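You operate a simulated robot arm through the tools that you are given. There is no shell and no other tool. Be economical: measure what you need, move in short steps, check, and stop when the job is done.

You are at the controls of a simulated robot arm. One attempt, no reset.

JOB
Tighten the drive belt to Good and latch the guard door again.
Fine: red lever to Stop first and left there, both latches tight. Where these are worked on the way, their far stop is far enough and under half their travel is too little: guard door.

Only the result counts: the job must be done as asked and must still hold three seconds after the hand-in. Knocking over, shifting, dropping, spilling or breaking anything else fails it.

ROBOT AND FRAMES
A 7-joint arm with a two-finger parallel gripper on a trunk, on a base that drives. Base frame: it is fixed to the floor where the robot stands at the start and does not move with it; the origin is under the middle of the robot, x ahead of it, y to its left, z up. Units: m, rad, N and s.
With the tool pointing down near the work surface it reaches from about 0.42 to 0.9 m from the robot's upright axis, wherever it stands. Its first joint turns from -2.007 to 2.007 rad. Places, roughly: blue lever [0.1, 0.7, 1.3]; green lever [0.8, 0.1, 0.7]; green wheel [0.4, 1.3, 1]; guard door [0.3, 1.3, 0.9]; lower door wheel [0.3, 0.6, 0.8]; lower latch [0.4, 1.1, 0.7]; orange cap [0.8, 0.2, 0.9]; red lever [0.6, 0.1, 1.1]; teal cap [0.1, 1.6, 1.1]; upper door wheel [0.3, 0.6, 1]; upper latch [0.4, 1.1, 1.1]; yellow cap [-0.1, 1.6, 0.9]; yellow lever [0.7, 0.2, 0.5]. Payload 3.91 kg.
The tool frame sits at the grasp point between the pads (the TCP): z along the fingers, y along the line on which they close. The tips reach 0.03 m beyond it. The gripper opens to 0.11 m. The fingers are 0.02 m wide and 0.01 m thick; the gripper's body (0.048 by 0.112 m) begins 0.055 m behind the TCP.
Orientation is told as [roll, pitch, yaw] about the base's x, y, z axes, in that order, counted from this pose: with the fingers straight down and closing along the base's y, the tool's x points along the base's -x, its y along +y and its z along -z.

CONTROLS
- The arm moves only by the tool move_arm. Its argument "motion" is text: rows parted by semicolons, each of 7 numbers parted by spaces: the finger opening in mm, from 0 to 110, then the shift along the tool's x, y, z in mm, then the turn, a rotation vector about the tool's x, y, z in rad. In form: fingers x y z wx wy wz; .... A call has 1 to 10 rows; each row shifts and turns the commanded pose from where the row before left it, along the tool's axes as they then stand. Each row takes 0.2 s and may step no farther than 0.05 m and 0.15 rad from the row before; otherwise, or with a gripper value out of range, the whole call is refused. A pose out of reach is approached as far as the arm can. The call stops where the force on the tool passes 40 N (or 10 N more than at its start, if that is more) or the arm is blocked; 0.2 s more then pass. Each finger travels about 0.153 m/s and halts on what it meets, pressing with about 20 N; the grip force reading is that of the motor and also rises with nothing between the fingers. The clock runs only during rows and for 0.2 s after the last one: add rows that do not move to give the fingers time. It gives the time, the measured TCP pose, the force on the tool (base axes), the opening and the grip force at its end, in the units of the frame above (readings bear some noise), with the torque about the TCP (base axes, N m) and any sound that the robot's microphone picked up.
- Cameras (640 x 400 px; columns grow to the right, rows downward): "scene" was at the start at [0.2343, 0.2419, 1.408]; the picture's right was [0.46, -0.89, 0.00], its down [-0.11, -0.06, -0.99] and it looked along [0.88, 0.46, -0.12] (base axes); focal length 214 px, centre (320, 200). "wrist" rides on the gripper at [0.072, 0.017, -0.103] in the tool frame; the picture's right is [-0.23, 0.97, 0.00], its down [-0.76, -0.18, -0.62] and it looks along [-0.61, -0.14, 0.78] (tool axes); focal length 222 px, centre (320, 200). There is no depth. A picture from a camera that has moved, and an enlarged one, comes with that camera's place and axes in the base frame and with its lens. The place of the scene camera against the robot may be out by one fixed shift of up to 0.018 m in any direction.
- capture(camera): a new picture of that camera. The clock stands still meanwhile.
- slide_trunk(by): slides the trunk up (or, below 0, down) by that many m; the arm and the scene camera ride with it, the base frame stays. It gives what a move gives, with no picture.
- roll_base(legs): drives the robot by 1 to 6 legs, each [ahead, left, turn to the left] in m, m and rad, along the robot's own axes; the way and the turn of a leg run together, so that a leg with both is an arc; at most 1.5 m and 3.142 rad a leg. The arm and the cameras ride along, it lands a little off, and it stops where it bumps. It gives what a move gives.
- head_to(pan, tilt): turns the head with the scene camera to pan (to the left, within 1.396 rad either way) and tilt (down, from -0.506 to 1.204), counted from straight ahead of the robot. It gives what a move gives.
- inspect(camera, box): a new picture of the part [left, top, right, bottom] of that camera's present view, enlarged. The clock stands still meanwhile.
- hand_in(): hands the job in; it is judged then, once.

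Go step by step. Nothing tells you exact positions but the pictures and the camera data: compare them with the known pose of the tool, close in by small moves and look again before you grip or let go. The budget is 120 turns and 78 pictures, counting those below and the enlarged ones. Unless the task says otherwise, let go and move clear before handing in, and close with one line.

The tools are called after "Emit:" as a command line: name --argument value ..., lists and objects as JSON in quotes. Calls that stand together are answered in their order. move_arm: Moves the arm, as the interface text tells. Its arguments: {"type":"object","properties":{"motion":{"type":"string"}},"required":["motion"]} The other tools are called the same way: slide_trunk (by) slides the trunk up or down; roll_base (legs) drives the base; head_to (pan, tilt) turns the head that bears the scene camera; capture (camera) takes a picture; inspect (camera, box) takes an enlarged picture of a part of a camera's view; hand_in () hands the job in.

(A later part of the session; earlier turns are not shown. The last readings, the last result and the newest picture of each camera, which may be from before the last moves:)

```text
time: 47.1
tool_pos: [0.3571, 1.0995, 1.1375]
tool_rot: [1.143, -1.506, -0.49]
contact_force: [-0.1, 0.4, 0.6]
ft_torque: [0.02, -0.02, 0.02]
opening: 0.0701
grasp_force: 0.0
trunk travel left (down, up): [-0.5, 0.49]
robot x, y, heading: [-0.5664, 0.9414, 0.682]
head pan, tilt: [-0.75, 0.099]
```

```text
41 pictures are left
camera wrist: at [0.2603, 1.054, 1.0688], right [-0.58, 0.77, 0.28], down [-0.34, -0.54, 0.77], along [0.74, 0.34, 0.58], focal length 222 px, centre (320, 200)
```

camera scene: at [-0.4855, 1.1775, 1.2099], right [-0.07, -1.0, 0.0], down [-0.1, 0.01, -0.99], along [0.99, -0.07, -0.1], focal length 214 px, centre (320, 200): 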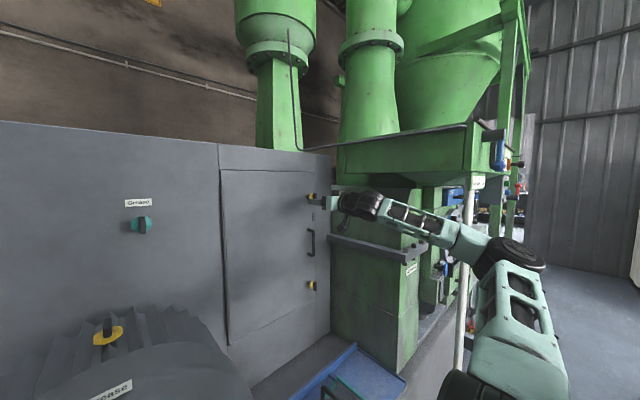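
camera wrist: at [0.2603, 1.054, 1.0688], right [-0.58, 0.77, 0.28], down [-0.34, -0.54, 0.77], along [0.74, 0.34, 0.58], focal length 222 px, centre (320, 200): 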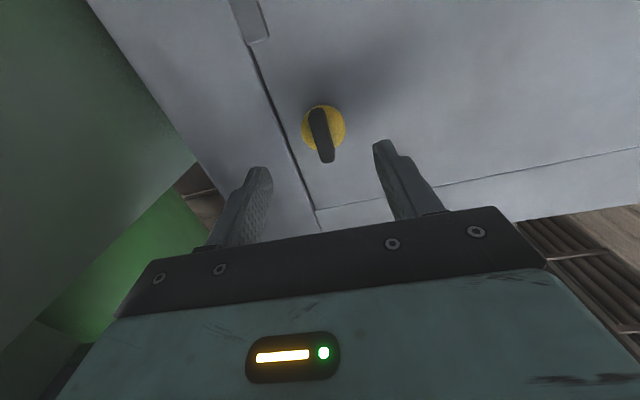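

Aligned on the wing. Go forward 58 mm with the wing between the fingers, then close.

Emit:
move_arm --motion "70 -2 0 20 0 0 0; 70 -2 0 20 0 0 0; 70 0 0 18 0 0 0; 70 0 0 0 0 0 0; 40 0 0 0 0 0 0; 20 0 0 0 0 0 0; 0 0 0 0 0 0 0; 0 0 0 0 0 0 0"

Emit:
capture --camera "wrist"

```text
time: 48.9
tool_pos: [0.4009, 1.1388, 1.139]
tool_rot: [1.154, -1.507, -0.495]
contact_force: [-12.6, 15.1, -2.6]
ft_torque: [0.32, -0.1, 1.04]
opening: 0.0387
grasp_force: 44.6
trunk travel left (down, up): [-0.5, 0.49]
robot x, y, heading: [-0.5702, 0.94, 0.68]
head pan, tilt: [-0.75, 0.099]
```

```text
40 pictures are left
camera wrist: at [0.3045, 1.0916, 1.0713], right [-0.58, 0.76, 0.28], down [-0.34, -0.55, 0.77], along [0.74, 0.35, 0.58], focal length 222 px, centre (320, 200)
```

wrist: 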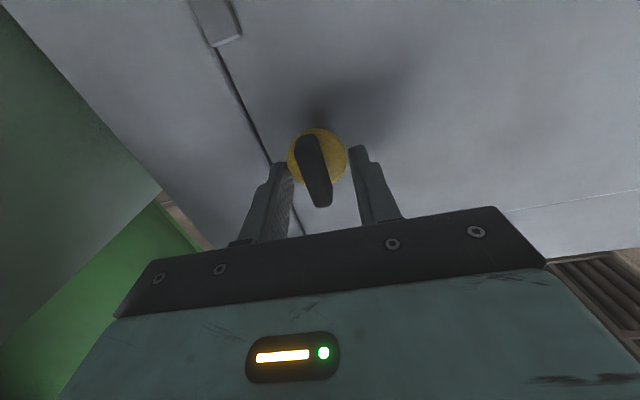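

The fingers closed on the round collar rather than the wing. I open, back off 16 mm and close on the wing only.

Emit:
move_arm --motion "70 0 0 0 0 0 0; 70 0 0 -16 0 0 0; 70 0 0 0 0 0 0; 40 0 0 0 0 0 0; 20 0 0 0 0 0 0; 0 0 0 0 0 0 0; 0 0 0 0 0 0 0"

Emit:
inspect --camera "wrist" --box '[220, 80, 420, 240]'

```text
time: 50.5
tool_pos: [0.3848, 1.13, 1.1415]
tool_rot: [1.168, -1.508, -0.508]
contact_force: [-32.1, 15.7, -0.6]
ft_torque: [0.44, 0.04, 0.83]
opening: 0.0309
grasp_force: 20.1
trunk travel left (down, up): [-0.5, 0.49]
robot x, y, heading: [-0.5673, 0.9407, 0.68]
head pan, tilt: [-0.75, 0.099]
```

```text
2.50 times, centred on (320, 160) of wrist
camera zoom: at [0.2894, 1.0831, 1.0734], right [-0.58, 0.76, 0.28], down [-0.34, -0.55, 0.77], along [0.74, 0.35, 0.58], focal length 555 px, centre (320, 300)
```

zoom: 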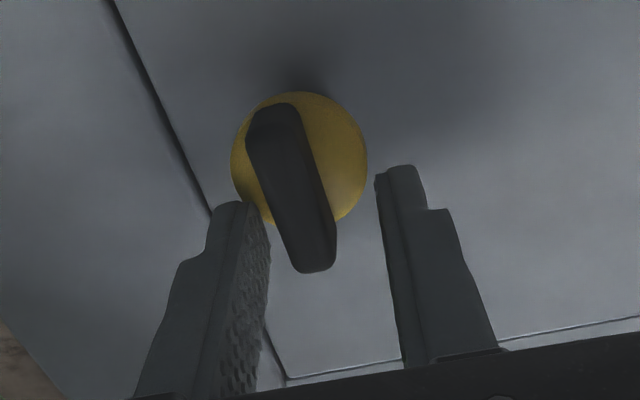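

Still catching the collar, it seems. I open, back off 12 mm more, and close again.

Emit:
move_arm --motion "70 0 0 0 0 0 0; 70 0 0 -12 0 0 0; 70 0 0 0 0 0 0; 40 0 0 0 0 0 0; 20 0 0 0 0 0 0; 0 0 0 0 0 0 0; 0 0 0 0 0 0 0; 0 0 0 0 0 0 0"

Emit:
inspect --camera "wrist" --box '[220, 80, 420, 240]'

```text
time: 52.3
tool_pos: [0.3779, 1.121, 1.1406]
tool_rot: [1.144, -1.507, -0.486]
contact_force: [-14.4, 10.6, -1.9]
ft_torque: [-0.68, -0.62, 0.86]
opening: 0.0127
grasp_force: 45.2
trunk travel left (down, up): [-0.5, 0.49]
robot x, y, heading: [-0.57, 0.9434, 0.68]
head pan, tilt: [-0.75, 0.099]
```

```text
2.50 times, centred on (320, 160) of wrist
camera zoom: at [0.2823, 1.0741, 1.0729], right [-0.58, 0.76, 0.28], down [-0.34, -0.54, 0.77], along [0.74, 0.35, 0.58], focal length 555 px, centre (320, 300)
```

zoom: 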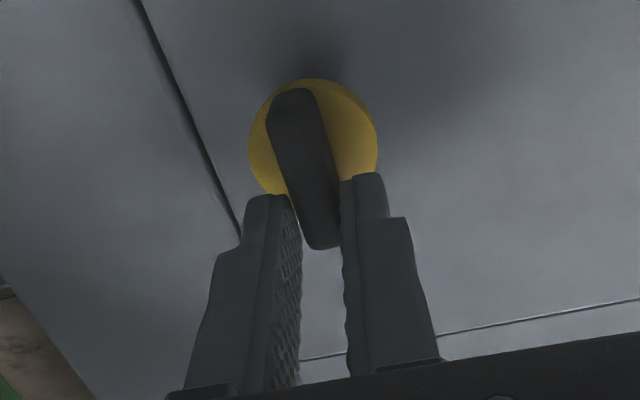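

The wing is gripped (12.7 mm). I test a clockwise twist and read the torque.

Emit:
move_arm --motion "0 0 0 0 0 0 0.1; 0 0 0 0 0 0 0.1; 0 0 0 0 0 0 0.1; 0 0 0 0 0 0 0"

```text
time: 53.3
tool_pos: [0.3795, 1.1209, 1.1423]
tool_rot: [1.509, -1.21, -0.856]
contact_force: [-11.8, 15.2, 16.2]
ft_torque: [-0.6, -0.46, 0.89]
opening: 0.0181
grasp_force: 44.8
trunk travel left (down, up): [-0.5, 0.49]
robot x, y, heading: [-0.5675, 0.9453, 0.683]
head pan, tilt: [-0.75, 0.099]
```

The wing didn't follow clockwise (opening grew). I go back and try counter-clockwise.

Emit:
move_arm --motion "0 0 0 0 0 0 -0.15; 0 0 0 0 0 0 -0.15; 0 0 0 0 0 0 -0.1; 0 0 0 0 0 0 -0.1; 0 0 0 0 0 0 -0.1; 0 0 0 0 0 0 0"

Emit:
inspect --camera "wrist" --box '[220, 80, 420, 240]'

```text
time: 54.8
tool_pos: [0.3768, 1.1228, 1.1423]
tool_rot: [-1.486, -1.327, 2.158]
contact_force: [-15.6, -4.0, 1.2]
ft_torque: [0.32, -0.15, 0.57]
opening: 0.0118
grasp_force: 45.7
trunk travel left (down, up): [-0.5, 0.49]
robot x, y, heading: [-0.5719, 0.937, 0.681]
head pan, tilt: [-0.75, 0.099]
stopped in row 6: the force on the tool passed its limit at 40 N (the readings are from after the stop); the commanded pose is now the measured one
```

```text
2.50 times, centred on (320, 160) of wrist
camera zoom: at [0.2952, 1.0584, 1.0707], right [-0.62, 0.79, -0.01], down [-0.48, -0.37, 0.79], along [0.62, 0.5, 0.61], focal length 555 px, centre (320, 300)
```

zoom: 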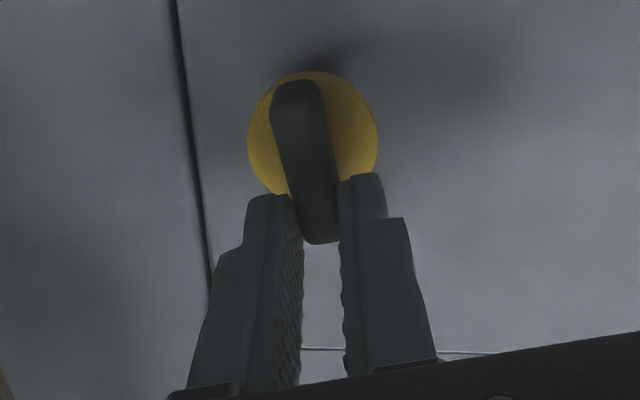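

The wing follows counter-clockwise. I continue turning that way.

Emit:
move_arm --motion "0 0 0 0 0 0 -0.1; 0 0 0 0 0 0 -0.1; 0 0 0 0 0 0 -0.1; 0 0 0 0 0 0 -0.1; 0 0 0 0 0 0 0"

Emit:
move_arm --motion "0 0 0 0 0 0 -0.1; 0 0 0 0 0 0 -0.1; 0 0 0 0 0 0 -0.1; 0 0 0 0 0 0 -0.1; 0 0 0 0 0 0 0"

```text
time: 55.6
tool_pos: [0.376, 1.1268, 1.1399]
tool_rot: [-1.527, -1.043, 2.206]
contact_force: [-15.7, -4.0, -2.0]
ft_torque: [-0.09, 0.24, 0.28]
opening: 0.0122
grasp_force: 44.8
trunk travel left (down, up): [-0.5, 0.49]
robot x, y, heading: [-0.5673, 0.9397, 0.679]
head pan, tilt: [-0.75, 0.099]
stopped in row 4: the force on the tool passed its limit at 42 N (the readings are from after the stop); the commanded pose is now the measured one
```

```text
time: 56.5
tool_pos: [0.3746, 1.1281, 1.1384]
tool_rot: [-1.536, -0.744, 2.222]
contact_force: [-11.8, -2.9, -1.9]
ft_torque: [-0.16, 0.27, -0.39]
opening: 0.0117
grasp_force: 45.2
trunk travel left (down, up): [-0.5, 0.49]
robot x, y, heading: [-0.5698, 0.9442, 0.679]
head pan, tilt: [-0.75, 0.099]
stopped in row 4: the force on the tool passed its limit at 41 N (the readings are from after the stop); the commanded pose is now the measured one
```

Emit:
move_arm --motion "0 0 0 0 0 0 -0.1; 0 0 0 0 0 0 -0.1; 0 0 0 0 0 0 -0.1; 0 0 0 0 0 0 -0.1; 0 0 0 0 0 0 0"

Emit:
move_arm --motion "0 0 0 0 0 0 -0.1; 0 0 0 0 0 0 -0.1; 0 0 0 0 0 0 -0.1; 0 0 0 0 0 0 -0.1; 0 0 0 0 0 0 0"

Emit:
inspect --camera "wrist" --box '[220, 80, 420, 240]'

```text
time: 57.3
tool_pos: [0.3732, 1.1309, 1.1367]
tool_rot: [-1.535, -0.465, 2.236]
contact_force: [-9.2, -2.5, -3.7]
ft_torque: [0.18, -0.09, -0.45]
opening: 0.0116
grasp_force: 44.7
trunk travel left (down, up): [-0.5, 0.49]
robot x, y, heading: [-0.5688, 0.9402, 0.682]
head pan, tilt: [-0.75, 0.099]
stopped in row 4: the force on the tool passed its limit at 41 N (the readings are from after the stop); the commanded pose is now the measured one
```

```text
time: 58.2
tool_pos: [0.3741, 1.1326, 1.1324]
tool_rot: [-1.535, -0.13, 2.249]
contact_force: [-7.2, -1.2, -4.1]
ft_torque: [0.25, -0.21, -0.66]
opening: 0.0118
grasp_force: 45.3
trunk travel left (down, up): [-0.5, 0.49]
robot x, y, heading: [-0.5695, 0.9405, 0.68]
head pan, tilt: [-0.75, 0.099]
stopped in row 4: the force on the tool passed its limit at 41 N (the readings are from after the stop); the commanded pose is now the measured one
```

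```text
2.50 times, centred on (320, 160) of wrist
camera zoom: at [0.337, 1.0125, 1.1106], right [-0.25, 0.25, -0.94], down [-0.94, 0.18, 0.3], along [0.25, 0.95, 0.19], focal length 555 px, centre (320, 300)
```

zoom: 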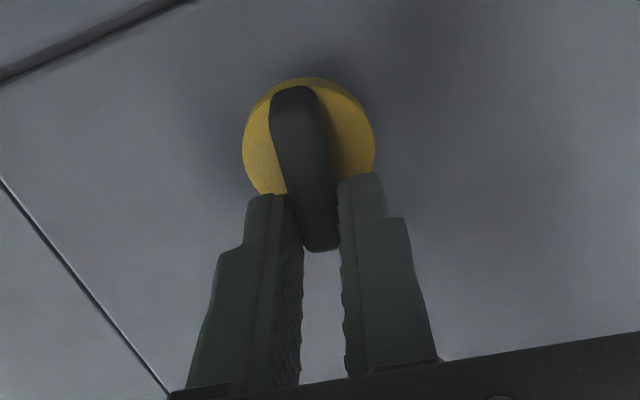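

Turned about 85°. I push a bit further to find the end stop.

Emit:
move_arm --motion "0 0 0 0 0 0 -0.1; 0 0 0 0 0 0 -0.1; 0 0 0 0 0 0 -0.1; 0 0 0 0 0 0 0"

```text
time: 59.2
tool_pos: [0.3744, 1.1313, 1.1307]
tool_rot: [-1.533, 0.168, 2.261]
contact_force: [-21.8, -4.9, -23.4]
ft_torque: [0.66, 0.62, 0.18]
opening: 0.0149
grasp_force: 44.5
trunk travel left (down, up): [-0.5, 0.49]
robot x, y, heading: [-0.5724, 0.9377, 0.681]
head pan, tilt: [-0.75, 0.099]
```

At its open stop. Release, back out 80 mm, and rotate the hand back.

Emit:
move_arm --motion "30 0 0 0 0 0 0; 70 0 0 0 0 0 0; 70 0 0 -40 0 0 0; 70 0 0 -40 0 0 0; 70 0 0 0 0 0 0.145; 70 0 0 0 0 0 0.145; 70 0 0 0 0 0 0.145; 70 0 0 0 0 0 0.145; 70 0 0 0 0 0 0.145; 70 0 0 0 0 0 0.145"

Emit:
move_arm --motion "70 0 0 0 0 0 0.145; 70 0 0 0 0 0 0.145; 70 0 0 0 0 0 0.145; 70 0 0 0 0 0 0.145; 70 0 0 0 0 0 0.145; 70 0 0 0 0 0 0.13; 70 0 0 0 0 0 0"

Emit:
slide_trunk --by -0.39

Emit:
capture --camera "wrist"

Emit:
capture --camera "scene"

```text
time: 61.4
tool_pos: [0.3129, 1.0813, 1.1353]
tool_rot: [-1.524, -0.703, 2.226]
contact_force: [-0.7, 0.4, 0.5]
ft_torque: [0.01, 0.0, 0.01]
opening: 0.0698
grasp_force: 0.0
trunk travel left (down, up): [-0.5, 0.49]
robot x, y, heading: [-0.5694, 0.9396, 0.683]
head pan, tilt: [-0.75, 0.099]
```

```text
time: 63.0
tool_pos: [0.3131, 1.0803, 1.1346]
tool_rot: [-0.336, -1.536, 1.016]
contact_force: [-0.7, -0.4, 0.3]
ft_torque: [0.0, 0.03, 0.0]
opening: 0.0701
grasp_force: 0.0
trunk travel left (down, up): [-0.5, 0.49]
robot x, y, heading: [-0.5716, 0.9392, 0.686]
head pan, tilt: [-0.75, 0.099]
```

```text
time: 66.8
tool_pos: [0.3122, 1.0811, 0.7449]
tool_rot: [-0.379, -1.533, 1.065]
contact_force: [-0.6, 0.0, -1.2]
ft_torque: [-0.01, 0.02, 0.01]
opening: 0.07
grasp_force: 0.0
trunk travel left (down, up): [-0.11, 0.88]
robot x, y, heading: [-0.5715, 0.9404, 0.68]
head pan, tilt: [-0.75, 0.099]
```

```text
35 pictures are left
camera wrist: at [0.2201, 1.0271, 0.6768], right [-0.61, 0.76, 0.21], down [-0.36, -0.51, 0.79], along [0.71, 0.4, 0.58], focal length 222 px, centre (320, 200)
```

wrist: 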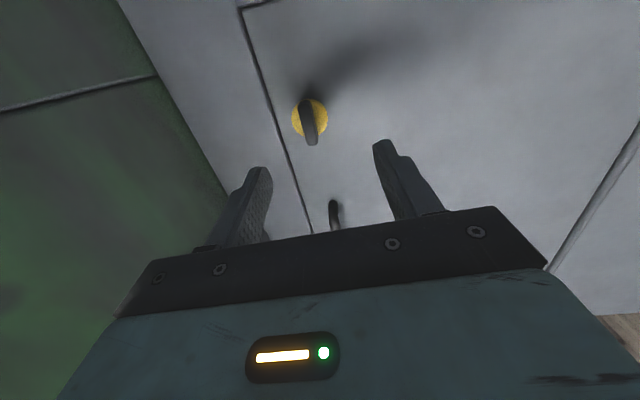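

```text
34 pictures are left
camera scene: at [-0.4874, 1.1775, 0.8199], right [-0.07, -1.0, 0.0], down [-0.1, 0.01, -0.99], along [0.99, -0.07, -0.1], focal length 214 px, centre (320, 200)
```

scene: 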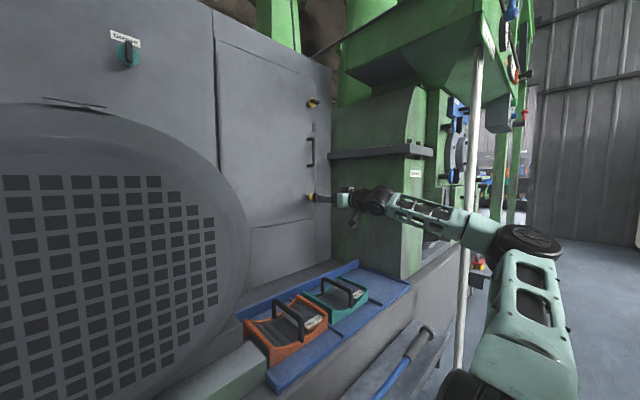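

Lower latch sits at u −0.63, z 0.746. I shift 13 mm right, advance 76 mm (same depth as before), and close on the wing.

Emit:
move_arm --motion "70 -4 -13 0 0 0 0; 70 0 0 26 0 0 0; 70 0 0 25 0 0 0; 70 0 0 25 0 0 0; 70 0 0 0 0 0 0; 40 0 0 0 0 0 0; 20 0 0 0 0 0 0; 0 0 0 0 0 0 0; 0 0 0 0 0 0 0; 0 0 0 0 0 0 0"

Emit:
inspect --camera "wrist" --box '[220, 80, 420, 240]'

```text
time: 69.0
tool_pos: [0.3795, 1.1208, 0.747]
tool_rot: [-0.387, -1.532, 1.074]
contact_force: [-12.8, 7.7, -3.5]
ft_torque: [-0.06, 0.19, 0.55]
opening: 0.0118
grasp_force: 44.8
trunk travel left (down, up): [-0.11, 0.88]
robot x, y, heading: [-0.571, 0.9391, 0.684]
head pan, tilt: [-0.75, 0.099]
```

```text
2.50 times, centred on (320, 160) of wrist
camera zoom: at [0.2867, 1.0666, 0.679], right [-0.61, 0.76, 0.21], down [-0.36, -0.51, 0.79], along [0.71, 0.41, 0.58], focal length 555 px, centre (320, 300)
```

zoom: 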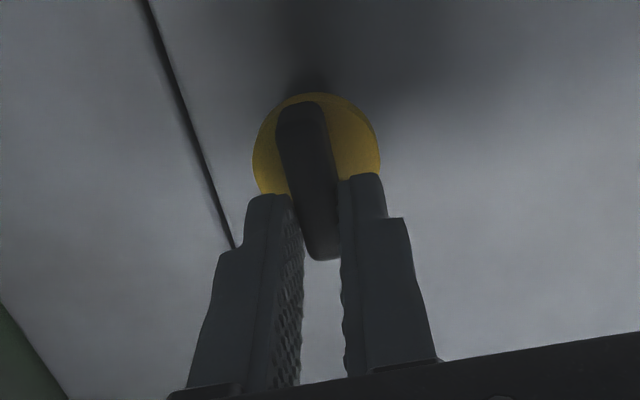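

Gripped the lower wing. Turn counter-clockwise.

Emit:
move_arm --motion "0 0 0 0 0 0 -0.1; 0 0 0 0 0 0 -0.1; 0 0 0 0 0 0 -0.1; 0 0 0 0 0 0 -0.1; 0 0 0 0 0 0 0"

Emit:
move_arm --motion "0 0 0 0 0 0 -0.1; 0 0 0 0 0 0 -0.1; 0 0 0 0 0 0 -0.1; 0 0 0 0 0 0 -0.1; 0 0 0 0 0 0 0"

```text
time: 70.2
tool_pos: [0.3773, 1.1221, 0.7468]
tool_rot: [-1.483, -1.153, 2.178]
contact_force: [-34.7, 17.3, -5.9]
ft_torque: [0.1, 0.23, 0.85]
opening: 0.0117
grasp_force: 44.8
trunk travel left (down, up): [-0.11, 0.88]
robot x, y, heading: [-0.5747, 0.9401, 0.684]
head pan, tilt: [-0.75, 0.099]
```

```text
time: 70.9
tool_pos: [0.3768, 1.1238, 0.7466]
tool_rot: [-1.509, -0.906, 2.213]
contact_force: [-8.8, -0.8, 0.1]
ft_torque: [-0.37, 0.49, -0.77]
opening: 0.0118
grasp_force: 45.2
trunk travel left (down, up): [-0.11, 0.88]
robot x, y, heading: [-0.5723, 0.9397, 0.68]
head pan, tilt: [-0.75, 0.099]
stopped in row 3: the force on the tool passed its limit at 51 N (the readings are from after the stop); the commanded pose is now the measured one
```

It follows. Continue to the stop.

Emit:
move_arm --motion "0 0 0 0 0 0 -0.1; 0 0 0 0 0 0 -0.1; 0 0 0 0 0 0 -0.1; 0 0 0 0 0 0 -0.1; 0 0 0 0 0 0 0"

Emit:
move_arm --motion "0 0 0 0 0 0 -0.1; 0 0 0 0 0 0 -0.1; 0 0 0 0 0 0 -0.1; 0 0 0 0 0 0 -0.1; 0 0 0 0 0 0 0"

Emit:
move_arm --motion "0 0 0 0 0 0 -0.1; 0 0 0 0 0 0 -0.1; 0 0 0 0 0 0 -0.1; 0 0 0 0 0 0 -0.1; 0 0 0 0 0 0 0"

```text
time: 72.1
tool_pos: [0.3768, 1.1254, 0.7435]
tool_rot: [-1.526, -0.507, 2.246]
contact_force: [-6.9, -1.0, -1.2]
ft_torque: [0.05, -0.01, -0.52]
opening: 0.0119
grasp_force: 44.7
trunk travel left (down, up): [-0.11, 0.88]
robot x, y, heading: [-0.5714, 0.9411, 0.678]
head pan, tilt: [-0.75, 0.099]
stopped in row 5: the force on the tool passed its limit at 41 N (the readings are from after the stop); the commanded pose is now the measured one
```

```text
time: 73.3
tool_pos: [0.3761, 1.1256, 0.741]
tool_rot: [-1.527, -0.107, 2.262]
contact_force: [-27.5, -3.6, -21.0]
ft_torque: [0.03, 0.2, 0.25]
opening: 0.0121
grasp_force: 45.3
trunk travel left (down, up): [-0.11, 0.88]
robot x, y, heading: [-0.5692, 0.9418, 0.677]
head pan, tilt: [-0.75, 0.099]
```

```text
time: 74.5
tool_pos: [0.3765, 1.1251, 0.7407]
tool_rot: [-1.527, 0.292, 2.279]
contact_force: [-6.6, 3.1, -25.0]
ft_torque: [0.74, 0.86, -0.17]
opening: 0.0182
grasp_force: 45.8
trunk travel left (down, up): [-0.11, 0.88]
robot x, y, heading: [-0.5684, 0.9402, 0.685]
head pan, tilt: [-0.75, 0.099]
```

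Both latches are at their open stops. Release, back out, rotate back and raise to handle height.

Emit:
move_arm --motion "30 0 0 0 0 0 0; 70 0 0 0 0 0 0; 70 0 0 -40 0 0 0; 70 0 0 -40 0 0 0; 70 0 0 0 0 0 0.148; 70 0 0 0 0 0 0.148; 70 0 0 0 0 0 0.148; 70 0 0 0 0 0 0.148; 70 0 0 0 0 0 0.148; 70 0 0 0 0 0 0.148"

Emit:
move_arm --motion "70 0 0 0 0 0 0.148; 70 0 0 0 0 0 0.148; 70 0 0 0 0 0 0.148; 70 0 0 0 0 0 0.148; 70 0 0 0 0 0 0.148; 70 0 0 0 0 0 0.148; 70 0 0 0 0 0 0.07; 70 0 0 0 0 0 0"

Emit:
slide_trunk --by 0.2

Emit:
capture --camera "wrist"

```text
time: 76.7
tool_pos: [0.3145, 1.0743, 0.7481]
tool_rot: [-1.523, -0.598, 2.237]
contact_force: [0.2, 0.2, 0.1]
ft_torque: [0.01, -0.01, -0.05]
opening: 0.0699
grasp_force: 0.0
trunk travel left (down, up): [-0.11, 0.88]
robot x, y, heading: [-0.5711, 0.9452, 0.678]
head pan, tilt: [-0.75, 0.099]
```

```text
time: 78.5
tool_pos: [0.3151, 1.0733, 0.7461]
tool_rot: [-0.398, -1.528, 1.093]
contact_force: [-0.4, -0.1, -0.5]
ft_torque: [0.0, -0.04, 0.03]
opening: 0.0699
grasp_force: 0.1
trunk travel left (down, up): [-0.11, 0.88]
robot x, y, heading: [-0.5702, 0.9379, 0.678]
head pan, tilt: [-0.75, 0.099]
```

```text
time: 80.7
tool_pos: [0.3151, 1.0742, 0.9472]
tool_rot: [-0.423, -1.528, 1.12]
contact_force: [0.6, 0.1, -0.1]
ft_torque: [-0.02, 0.0, -0.02]
opening: 0.0701
grasp_force: 0.1
trunk travel left (down, up): [-0.31, 0.68]
robot x, y, heading: [-0.5708, 0.9416, 0.676]
head pan, tilt: [-0.75, 0.099]
```

```text
32 pictures are left
camera wrist: at [0.2231, 1.018, 0.8795], right [-0.62, 0.76, 0.21], down [-0.35, -0.51, 0.79], along [0.7, 0.42, 0.58], focal length 222 px, centre (320, 200)
```

wrist: 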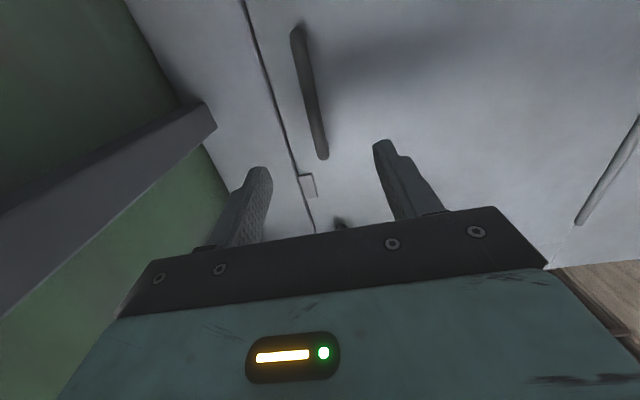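

The handle is dead ahead at u −0.635, z≈0.925. Lower 16 mm, advance 105 mm and grip it.

Emit:
move_arm --motion "70 16 0 0 0 0 0; 70 0 0 35 0 0 0; 70 0 0 35 0 0 0; 70 0 0 33 0 0 0; 70 0 0 0 0 0 0; 40 0 0 0 0 0 0; 20 0 0 0 0 0 0; 0 0 0 0 0 0 0; 0 0 0 0 0 0 0; 0 0 0 0 0 0 0"

Emit:
inspect --camera "wrist" --box '[220, 20, 420, 220]'

```text
time: 82.9
tool_pos: [0.3953, 1.1356, 0.9274]
tool_rot: [-0.406, -1.527, 1.094]
contact_force: [17.6, -23.0, 6.0]
ft_torque: [0.52, 0.83, -0.51]
opening: 0.0137
grasp_force: 45.6
trunk travel left (down, up): [-0.31, 0.68]
robot x, y, heading: [-0.5752, 0.9398, 0.683]
head pan, tilt: [-0.75, 0.099]
```

```text
2.00 times, centred on (320, 120) of wrist
camera zoom: at [0.3036, 1.0802, 0.8592], right [-0.61, 0.76, 0.21], down [-0.35, -0.5, 0.79], along [0.71, 0.41, 0.58], focal length 444 px, centre (320, 360)
```

zoom: 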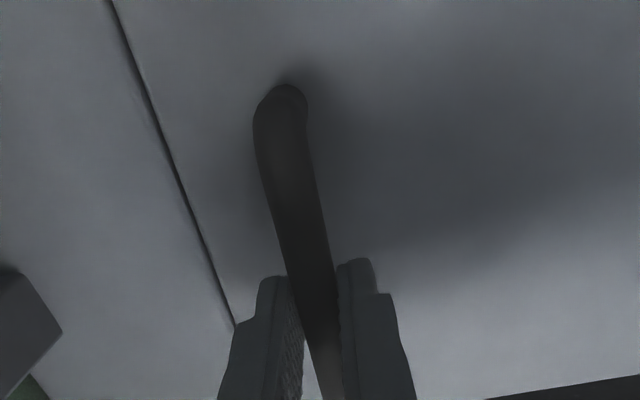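

Handle gripped. Pull the door along its arc.

Emit:
move_arm --motion "0 0 5 -30 0 0 0; 0 0 9 -30 0 0 0; 0 0 11 -28 0 0 0; 0 0 13 -28 0 0 0; 0 0 0 0 0 0 0"

```text
time: 83.7
tool_pos: [0.313, 1.0922, 0.9276]
tool_rot: [-0.316, -1.52, 0.992]
contact_force: [0.8, -2.1, -2.1]
ft_torque: [0.38, 1.01, -0.06]
opening: 0.0136
grasp_force: 44.6
trunk travel left (down, up): [-0.31, 0.68]
robot x, y, heading: [-0.5698, 0.9399, 0.678]
head pan, tilt: [-0.75, 0.099]
stopped in row 4: the force on the tool passed its limit at 41 N (the readings are from after the stop); the commanded pose is now the measured one
```

Emit:
move_arm --motion "0 0 13 -25 0 0.0 0; 0 0 15 -25 0 0 0; 0 0 17 -25 0 0 0; 0 0 19 -24 0 0 0; 0 0 0 0 0 0 0"

Emit:
move_arm --motion "0 0 19 -22 0 0 0; 0 0 21 -21 0 0 0; 0 0 23 -20 0 0 0; 0 0 0 0 0 0 0"

```text
time: 84.6
tool_pos: [0.2298, 1.0737, 0.9274]
tool_rot: [-0.221, -1.514, 0.878]
contact_force: [0.8, -3.8, -2.8]
ft_torque: [0.57, 0.76, -0.08]
opening: 0.0136
grasp_force: 45.1
trunk travel left (down, up): [-0.31, 0.68]
robot x, y, heading: [-0.572, 0.9403, 0.68]
head pan, tilt: [-0.75, 0.099]
stopped in row 4: the force on the tool passed its limit at 42 N (the readings are from after the stop); the commanded pose is now the measured one
```

```text
time: 85.3
tool_pos: [0.1629, 1.0721, 0.9288]
tool_rot: [-0.183, -1.51, 0.827]
contact_force: [0.4, -3.7, -3.0]
ft_torque: [0.59, 0.51, -0.02]
opening: 0.0137
grasp_force: 44.9
trunk travel left (down, up): [-0.31, 0.68]
robot x, y, heading: [-0.5701, 0.9393, 0.676]
head pan, tilt: [-0.75, 0.099]
stopped in row 3: the force on the tool passed its limit at 42 N (the readings are from after the stop); the commanded pose is now the measured one
```

Door is open about 42° now. Continue along the fitted arc (hinge ≈ u −0.978, radius 0.345).

Emit:
move_arm --motion "0 0 16 -17 0 0 0; 0 0 18 -15.5 0 0 0; 0 0 20 -13.5 0 0 0; 0 0 21 -12 0 0 0; 0 0 0 0 0 0 0"

Emit:
move_arm --motion "0 0 20 -11 0 0 0; 0 0 21 -9 0 0 0; 0 0 21 -7 0 0 0; 0 0 0 0 0 0 0"

Emit:
capture --camera "scene"

```text
time: 86.5
tool_pos: [0.0717, 1.0962, 0.9318]
tool_rot: [-0.193, -1.513, 0.834]
contact_force: [-11.3, -32.4, -8.5]
ft_torque: [0.5, 0.49, -0.27]
opening: 0.0139
grasp_force: 44.5
trunk travel left (down, up): [-0.31, 0.68]
robot x, y, heading: [-0.5685, 0.9389, 0.678]
head pan, tilt: [-0.75, 0.099]
```

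```text
time: 87.5
tool_pos: [0.047, 1.1163, 0.9141]
tool_rot: [-0.267, -1.512, 0.915]
contact_force: [-2.0, -2.8, 28.5]
ft_torque: [0.83, 0.41, 0.03]
opening: 0.0138
grasp_force: 44.7
out of reach, approached as far as the arm can: row 1, 2, 3
trunk travel left (down, up): [-0.31, 0.68]
robot x, y, heading: [-0.5699, 0.9429, 0.678]
head pan, tilt: [-0.75, 0.099]
```

```text
30 pictures are left
camera scene: at [-0.4879, 1.1765, 1.0202], right [-0.07, -1.0, 0.0], down [-0.1, 0.01, -1.0], along [0.99, -0.07, -0.1], focal length 214 px, centre (320, 200)
```

scene: 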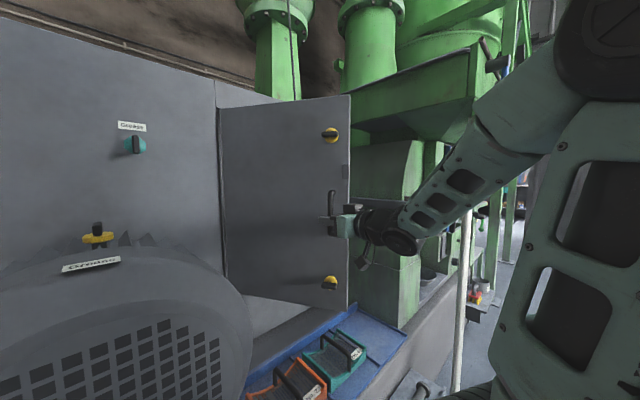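

Door is ~65° open and the arm is at its limit; I use the base to carry the handle further along the arc.

Emit:
roll_base --legs '[[-0.022, 0.04, 0], [-0.015, 0.05, 0]]'

```text
time: 88.9
tool_pos: [-0.0366, 1.1604, 0.9093]
tool_rot: [-0.179, -1.504, 0.823]
contact_force: [16.3, 19.2, -9.7]
ft_torque: [0.52, 0.56, 0.01]
opening: 0.0136
grasp_force: 45.0
trunk travel left (down, up): [-0.31, 0.68]
robot x, y, heading: [-0.6571, 0.9887, 0.675]
head pan, tilt: [-0.75, 0.099]
```

Door is ~81° open. Release the handle and back the base away, then look inside.

Emit:
move_arm --motion "40 0 0 0 0 0 0; 70 0 0 0 0 0 0; 70 0 0 0 0 0 0"

Emit:
roll_base --legs '[[-0.15, 0, 0], [0, -0.3, 0]]'

Emit:
head_to --pan -0.1 --tilt 0.2

Emit:
capture --camera "scene"

```text
time: 89.7
tool_pos: [-0.036, 1.1595, 0.9106]
tool_rot: [-0.182, -1.505, 0.824]
contact_force: [0.4, 0.1, 0.0]
ft_torque: [-0.02, 0.04, 0.0]
opening: 0.0697
grasp_force: 0.0
trunk travel left (down, up): [-0.31, 0.68]
robot x, y, heading: [-0.6551, 0.9846, 0.679]
head pan, tilt: [-0.75, 0.099]
```

```text
time: 92.8
tool_pos: [0.0364, 0.8266, 0.9102]
tool_rot: [-0.184, -1.504, 0.82]
contact_force: [0.5, 1.3, -0.1]
ft_torque: [0.03, 0.0, 0.02]
opening: 0.07
grasp_force: 0.0
trunk travel left (down, up): [-0.31, 0.68]
robot x, y, heading: [-0.5821, 0.6567, 0.669]
head pan, tilt: [-0.75, 0.099]
```

```text
time: 93.8
tool_pos: [0.0364, 0.8255, 0.9094]
tool_rot: [-0.182, -1.506, 0.821]
contact_force: [-0.2, 0.4, 0.1]
ft_torque: [0.01, -0.01, 0.0]
opening: 0.0699
grasp_force: 0.0
trunk travel left (down, up): [-0.31, 0.68]
robot x, y, heading: [-0.5818, 0.6585, 0.672]
head pan, tilt: [-0.099, 0.201]
```

```text
29 pictures are left
camera scene: at [-0.512, 0.9505, 1.0105], right [0.54, -0.84, 0.0], down [-0.17, -0.11, -0.98], along [0.82, 0.53, -0.2], focal length 214 px, centre (320, 200)
```

scene: 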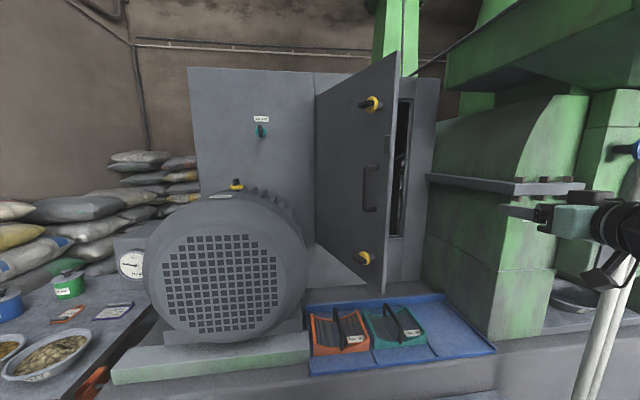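

The door hides the inside from this angle. I centre the hand on the opening and move in so the wrist camera can look inside.

Emit:
move_arm --motion "70 0 35 0 0 0 0; 70 0 35 0 0 0 0; 70 0 35 0 0 0 0; 70 0 35 0 0 0 0; 70 0 0 0 0 0 0"

Emit:
roll_base --legs '[[0.17, 0, 0.01]]'

Emit:
move_arm --motion "70 0 0 40 0 0 0; 70 0 0 40 0 0 0; 70 0 0 20 0 0 0; 70 0 0 0 0 0 0"

Emit:
capture --camera "wrist"

```text
time: 95.0
tool_pos: [0.0064, 0.9303, 0.9097]
tool_rot: [-0.182, -1.503, 0.82]
contact_force: [0.6, -0.5, -0.2]
ft_torque: [0.01, -0.02, 0.0]
opening: 0.0701
grasp_force: 0.0
out of reach, approached as far as the arm can: row 1, 2, 3, 4
trunk travel left (down, up): [-0.31, 0.68]
robot x, y, heading: [-0.5816, 0.6575, 0.673]
head pan, tilt: [-0.099, 0.201]
```

```text
time: 96.5
tool_pos: [0.136, 1.0411, 0.9111]
tool_rot: [-0.179, -1.505, 0.828]
contact_force: [0.5, 0.6, -0.6]
ft_torque: [0.01, 0.01, -0.03]
opening: 0.07
grasp_force: 0.0
trunk travel left (down, up): [-0.31, 0.68]
robot x, y, heading: [-0.4479, 0.7603, 0.684]
head pan, tilt: [-0.099, 0.201]
```

```text
time: 97.5
tool_pos: [0.2158, 1.101, 0.903]
tool_rot: [-0.178, -1.504, 0.825]
contact_force: [0.3, 0.4, -0.1]
ft_torque: [-0.03, -0.02, 0.0]
opening: 0.0698
grasp_force: 0.1
trunk travel left (down, up): [-0.31, 0.68]
robot x, y, heading: [-0.4494, 0.7652, 0.683]
head pan, tilt: [-0.099, 0.201]
```

```text
28 pictures are left
camera wrist: at [0.1212, 1.0506, 0.8368], right [-0.58, 0.79, 0.22], down [-0.35, -0.48, 0.8], along [0.74, 0.39, 0.56], focal length 222 px, centre (320, 200)
```

wrist: 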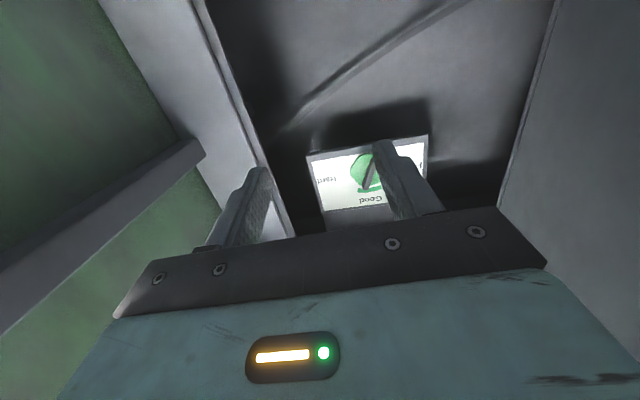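

Inside there's a label plate with the green wheel and "Good" marking. Zoom.

Emit:
inspect --camera "wrist" --box '[290, 110, 450, 220]'

```text
3.64 times, centred on (370, 165) of wrist
camera zoom: at [0.1212, 1.0506, 0.8368], right [-0.58, 0.79, 0.22], down [-0.35, -0.48, 0.8], along [0.74, 0.39, 0.56], focal length 808 px, centre (138, 327)
```

zoom: 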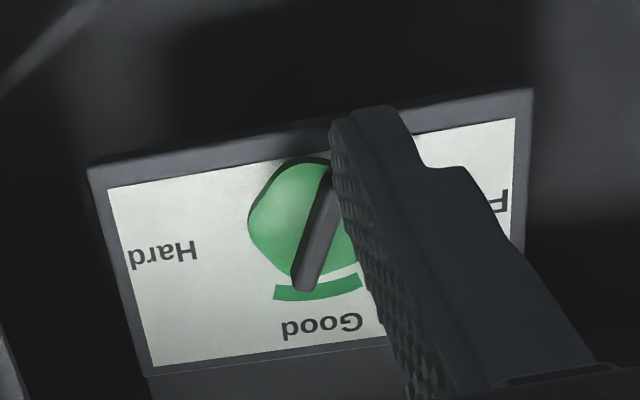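

The wheel is around u −0.767, z 1.045 with a bar ridge. I move the hand left and up and open wide for a clear look.

Emit:
move_arm --motion "105 -40 22 0 0 0 0; 105 -40 22 0 0 0 0; 105 -20 0 0 0 0 0; 105 0 0 0 0 0 0"

Emit:
inspect --camera "wrist" --box '[240, 40, 420, 220]'

```text
time: 98.5
tool_pos: [0.1931, 1.142, 1.0041]
tool_rot: [-0.178, -1.504, 0.824]
contact_force: [-0.2, -0.6, 0.4]
ft_torque: [0.03, -0.01, 0.0]
opening: 0.105
grasp_force: 0.0
trunk travel left (down, up): [-0.31, 0.68]
robot x, y, heading: [-0.4498, 0.7612, 0.681]
head pan, tilt: [-0.099, 0.201]
```

```text
2.22 times, centred on (330, 130) of wrist
camera zoom: at [0.0971, 1.0911, 0.9381], right [-0.58, 0.79, 0.22], down [-0.35, -0.48, 0.8], along [0.74, 0.39, 0.56], focal length 494 px, centre (298, 356)
```

zoom: 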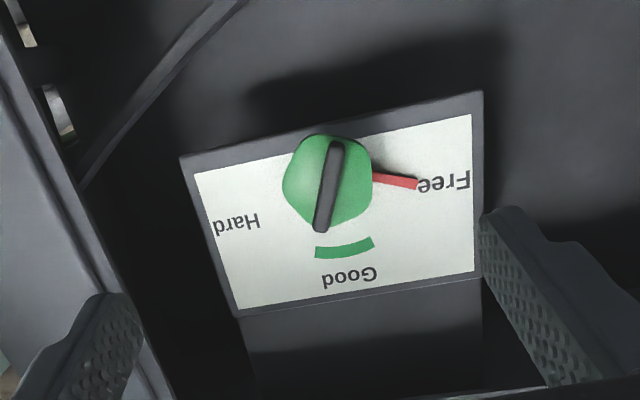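

Clear now: red pointer at Free (left), Good at the top, so the wheel must turn clockwise ~90°. I line up on the vertical ridge and approach.

Emit:
move_arm --motion "80 -28 5 0 0 0 0; 60 -25 5 20 0 0 0; 60 0 0 40 0 0 0; 60 0 0 40 0 0 0; 60 0 0 40 0 0 0; 60 0 0 30 0 0 0; 60 0 0 0 0 0 0; 60 0 0 0 0 0 0"

Emit:
capture --camera "wrist"

```text
time: 100.3
tool_pos: [0.3255, 1.256, 1.0439]
tool_rot: [-0.183, -1.504, 0.832]
contact_force: [-0.1, -0.3, -1.2]
ft_torque: [-0.02, 0.02, 0.02]
opening: 0.0601
grasp_force: 0.0
trunk travel left (down, up): [-0.31, 0.68]
robot x, y, heading: [-0.4517, 0.7646, 0.682]
head pan, tilt: [-0.099, 0.201]
```

```text
25 pictures are left
camera wrist: at [0.2301, 1.2034, 0.9794], right [-0.58, 0.79, 0.21], down [-0.35, -0.48, 0.8], along [0.74, 0.39, 0.56], focal length 222 px, centre (320, 200)
```

wrist: 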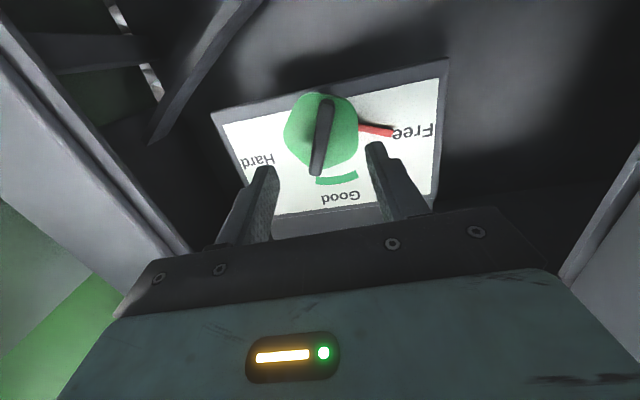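

Well centred. Advance 14 mm and close on the ridge.

Emit:
move_arm --motion "60 -1 0 14 0 0 0; 60 0 0 0 0 0 0; 35 0 0 0 0 0 0; 15 0 0 0 0 0 0; 0 0 0 0 0 0 0; 0 0 0 0 0 0 0; 0 0 0 0 0 0 0"

Emit:
inspect --camera "wrist" --box '[220, 60, 420, 220]'

```text
time: 101.9
tool_pos: [0.336, 1.2632, 1.0448]
tool_rot: [-0.181, -1.506, 0.827]
contact_force: [-0.4, -0.1, 0.0]
ft_torque: [0.02, -0.02, 0.0]
opening: 0.0
grasp_force: 20.0
trunk travel left (down, up): [-0.31, 0.68]
robot x, y, heading: [-0.4532, 0.7662, 0.682]
head pan, tilt: [-0.099, 0.201]
```

```text
2.50 times, centred on (320, 140) of wrist
camera zoom: at [0.2406, 1.2119, 0.9799], right [-0.58, 0.79, 0.22], down [-0.35, -0.48, 0.8], along [0.74, 0.39, 0.56], focal length 555 px, centre (320, 350)
```

zoom: 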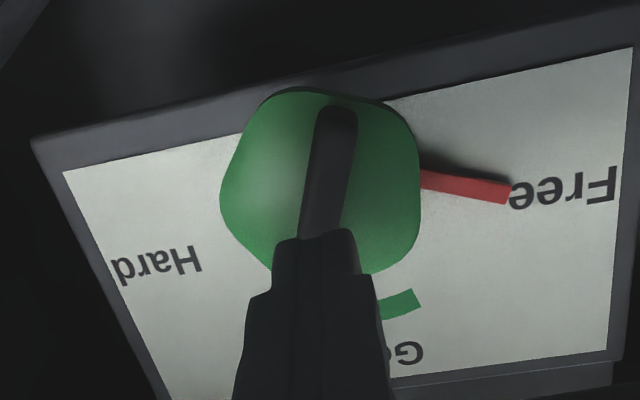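

Missed—still short of the ridge. Open, advance 26 mm more, close.

Emit:
move_arm --motion "30 0 0 0 0 0 0; 60 0 0 0 0 0 0; 60 -1 0 13 0 0 0; 60 -1 0 13 0 0 0; 60 0 0 0 0 0 0; 35 0 0 0 0 0 0; 15 0 0 0 0 0 0; 0 0 0 0 0 0 0; 0 0 0 0 0 0 0; 0 0 0 0 0 0 0"

Emit:
inspect --camera "wrist" --box '[220, 60, 420, 220]'

```text
time: 104.1
tool_pos: [0.3572, 1.2799, 1.0456]
tool_rot: [-0.173, -1.503, 0.821]
contact_force: [0.7, 1.4, 2.1]
ft_torque: [0.54, 0.49, 0.55]
opening: 0.0123
grasp_force: 45.2
trunk travel left (down, up): [-0.31, 0.68]
robot x, y, heading: [-0.4477, 0.7615, 0.684]
head pan, tilt: [-0.099, 0.201]
```

```text
2.50 times, centred on (320, 140) of wrist
camera zoom: at [0.2615, 1.228, 0.9797], right [-0.58, 0.79, 0.22], down [-0.35, -0.48, 0.8], along [0.74, 0.39, 0.56], focal length 555 px, centre (320, 350)
```

zoom: 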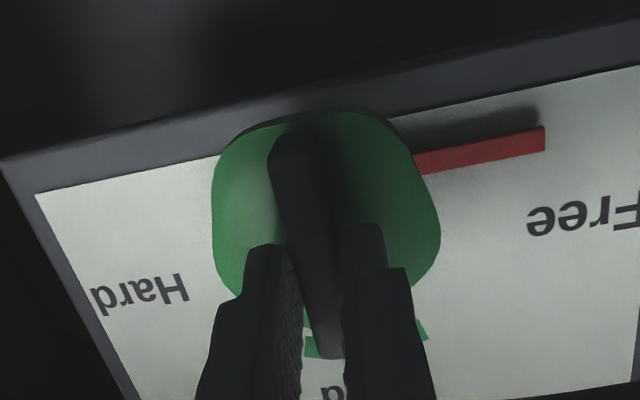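

Gripped (the wheel aligned itself to the fingers). Now turn clockwise.

Emit:
move_arm --motion "0 0 0 0 0 0 0.1; 0 0 0 0 0 0 0.1; 0 0 0 0 0 0 0.1; 0 0 0 0 0 0 0.1; 0 0 0 0 0 0 0.1; 0 0 0 0 0 0 0"

Emit:
move_arm --motion "0 0 0 0 0 0 0.1; 0 0 0 0 0 0 0.1; 0 0 0 0 0 0 0.1; 0 0 0 0 0 0 0.1; 0 0 0 0 0 0 0.1; 0 0 0 0 0 0 0"

Emit:
inspect --camera "wrist" --box '[220, 60, 420, 220]'

```text
time: 105.5
tool_pos: [0.3579, 1.2782, 1.0445]
tool_rot: [1.431, -1.076, -0.801]
contact_force: [3.4, -7.4, -4.1]
ft_torque: [-0.37, 0.43, 0.7]
opening: 0.0125
grasp_force: 44.6
trunk travel left (down, up): [-0.31, 0.68]
robot x, y, heading: [-0.4486, 0.7588, 0.682]
head pan, tilt: [-0.099, 0.201]
```

```text
time: 106.9
tool_pos: [0.3584, 1.2772, 1.0436]
tool_rot: [1.489, -0.577, -0.879]
contact_force: [-0.2, -19.5, -19.2]
ft_torque: [-0.18, 0.13, 0.15]
opening: 0.0129
grasp_force: 44.5
trunk travel left (down, up): [-0.31, 0.68]
robot x, y, heading: [-0.4514, 0.7611, 0.683]
head pan, tilt: [-0.099, 0.201]
```

```text
2.50 times, centred on (320, 140) of wrist
camera zoom: at [0.2328, 1.271, 1.0255], right [-0.16, 0.31, 0.94], down [-0.04, -0.95, 0.31], along [0.99, 0.01, 0.16], focal length 555 px, centre (320, 350)
```

zoom: 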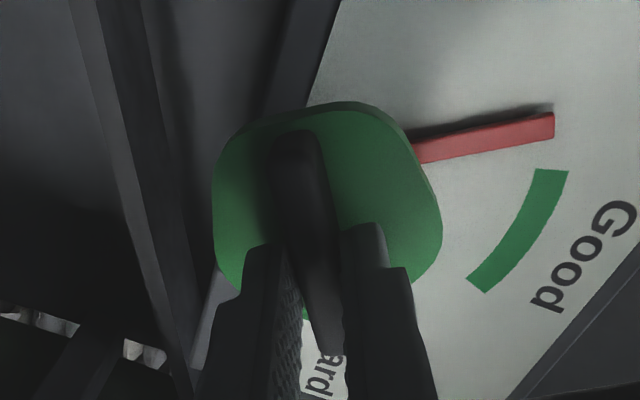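

Pointer follows and is just short of the green band. Turn about 0.45 rad more.

Emit:
move_arm --motion "0 0 0 0 0 0 0.1; 0 0 0 0 0 0 0.1; 0 0 0 0 0 0 0.1; 0 0 0 0 0 0 0.1; 0 0 0 0 0 0 0.05; 0 0 0 0 0 0 0"

Emit:
inspect --camera "wrist" --box '[220, 60, 420, 220]'

```text
time: 108.3
tool_pos: [0.3585, 1.277, 1.0423]
tool_rot: [1.498, -0.129, -0.916]
contact_force: [2.7, -1.3, -4.3]
ft_torque: [0.21, -0.28, 0.22]
opening: 0.0128
grasp_force: 45.4
trunk travel left (down, up): [-0.31, 0.68]
robot x, y, heading: [-0.454, 0.7637, 0.682]
head pan, tilt: [-0.099, 0.201]
stopped in row 6: the force on the tool passed its limit at 40 N (the readings are from after the stop); the commanded pose is now the measured one
```

```text
2.50 times, centred on (320, 140) of wrist
camera zoom: at [0.2323, 1.276, 1.0575], right [0.12, -0.04, 0.99], down [-0.03, -1.0, -0.03], along [0.99, -0.03, -0.12], focal length 555 px, centre (320, 350)
```

zoom: 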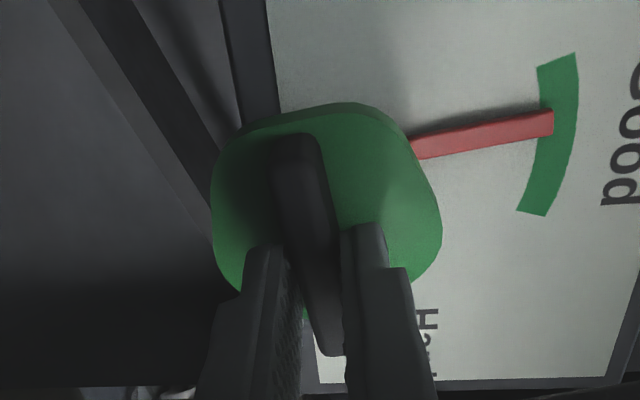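

Nearly centred on the green band; add 0.05 rad, then release and back out.

Emit:
move_arm --motion "0 0 0 0 0 0 0.05; 0 0 0 0 0 0 0; 25 0 0 0 0 0 0; 50 0 0 0 0 0 0; 60 0 0 0 0 0 0; 60 0 0 -30 0 0 0; 60 0 0 -30 0 0 0; 60 0 0 -10 0 0 0; 60 0 0 0 0 0 0"

Emit:
inspect --camera "wrist" --box '[220, 40, 480, 220]'

```text
time: 110.3
tool_pos: [0.3009, 1.2351, 1.0479]
tool_rot: [1.502, -0.083, -0.919]
contact_force: [-0.7, -0.6, 0.3]
ft_torque: [0.0, 0.01, 0.01]
opening: 0.0599
grasp_force: 0.0
trunk travel left (down, up): [-0.31, 0.68]
robot x, y, heading: [-0.4538, 0.7634, 0.685]
head pan, tilt: [-0.099, 0.201]
```

```text
2.22 times, centred on (350, 130) of wrist
camera zoom: at [0.1763, 1.2334, 1.0667], right [0.14, -0.08, 0.99], down [-0.04, -1.0, -0.07], along [0.99, -0.03, -0.15], focal length 494 px, centre (253, 356)
```

zoom: 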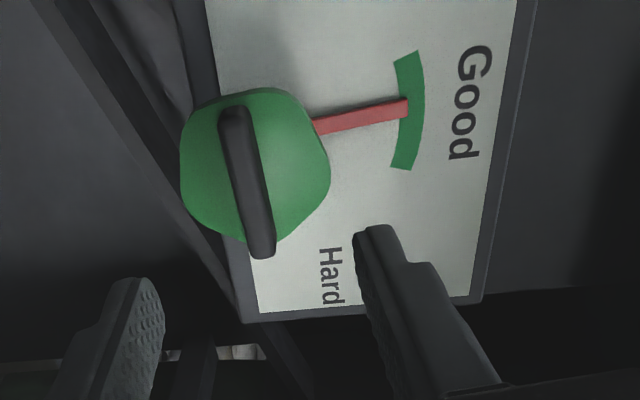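

The pointer sits centred in Good. Now I retract the arm and back the base out of the guard.

Emit:
move_arm --motion "30 0 0 -40 0 0 0; 0 0 -5 -40 0 0 0; 0 0 -8 -40 0 0 0; 0 0 0 0 0 0 0"

Emit:
roll_base --legs '[[-0.33, 0, 0]]'

```text
time: 111.3
tool_pos: [0.2062, 1.1605, 1.0413]
tool_rot: [1.501, -0.08, -0.92]
contact_force: [0.4, 0.4, 0.2]
ft_torque: [-0.02, 0.01, -0.03]
opening: 0.0001
grasp_force: 20.0
trunk travel left (down, up): [-0.31, 0.68]
robot x, y, heading: [-0.4484, 0.7612, 0.683]
head pan, tilt: [-0.099, 0.201]
```

```text
time: 113.4
tool_pos: [-0.0497, 0.9525, 1.0418]
tool_rot: [1.502, -0.08, -0.918]
contact_force: [0.1, 0.6, 0.0]
ft_torque: [0.02, 0.01, -0.01]
opening: 0.0001
grasp_force: 19.7
trunk travel left (down, up): [-0.31, 0.68]
robot x, y, heading: [-0.7089, 0.5517, 0.678]
head pan, tilt: [-0.099, 0.201]
```

Emit:
roll_base --legs '[[0, 0.21, 0]]'

Emit:
capture --camera "wrist"

Emit:
capture --camera "scene"

```text
time: 115.1
tool_pos: [-0.1779, 1.1091, 1.0423]
tool_rot: [1.502, -0.081, -0.923]
contact_force: [0.2, 0.2, -0.1]
ft_torque: [0.01, -0.03, 0.02]
opening: 0.0
grasp_force: 19.6
trunk travel left (down, up): [-0.31, 0.68]
robot x, y, heading: [-0.833, 0.7128, 0.677]
head pan, tilt: [-0.099, 0.201]
```

```text
19 pictures are left
camera wrist: at [-0.3034, 1.108, 1.0609], right [0.14, -0.08, 0.99], down [-0.04, -1.0, -0.07], along [0.99, -0.03, -0.15], focal length 222 px, centre (320, 200)
```

wrist: 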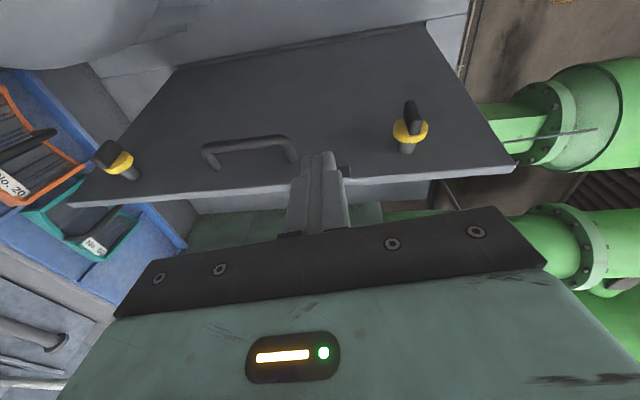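

```text
18 pictures are left
camera scene: at [-0.7672, 1.0081, 1.0105], right [0.55, -0.84, 0.0], down [-0.17, -0.11, -0.98], along [0.82, 0.54, -0.2], focal length 214 px, centre (320, 200)
```

scene: 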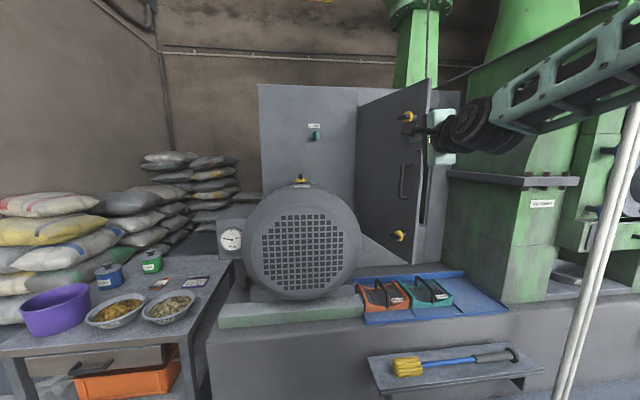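

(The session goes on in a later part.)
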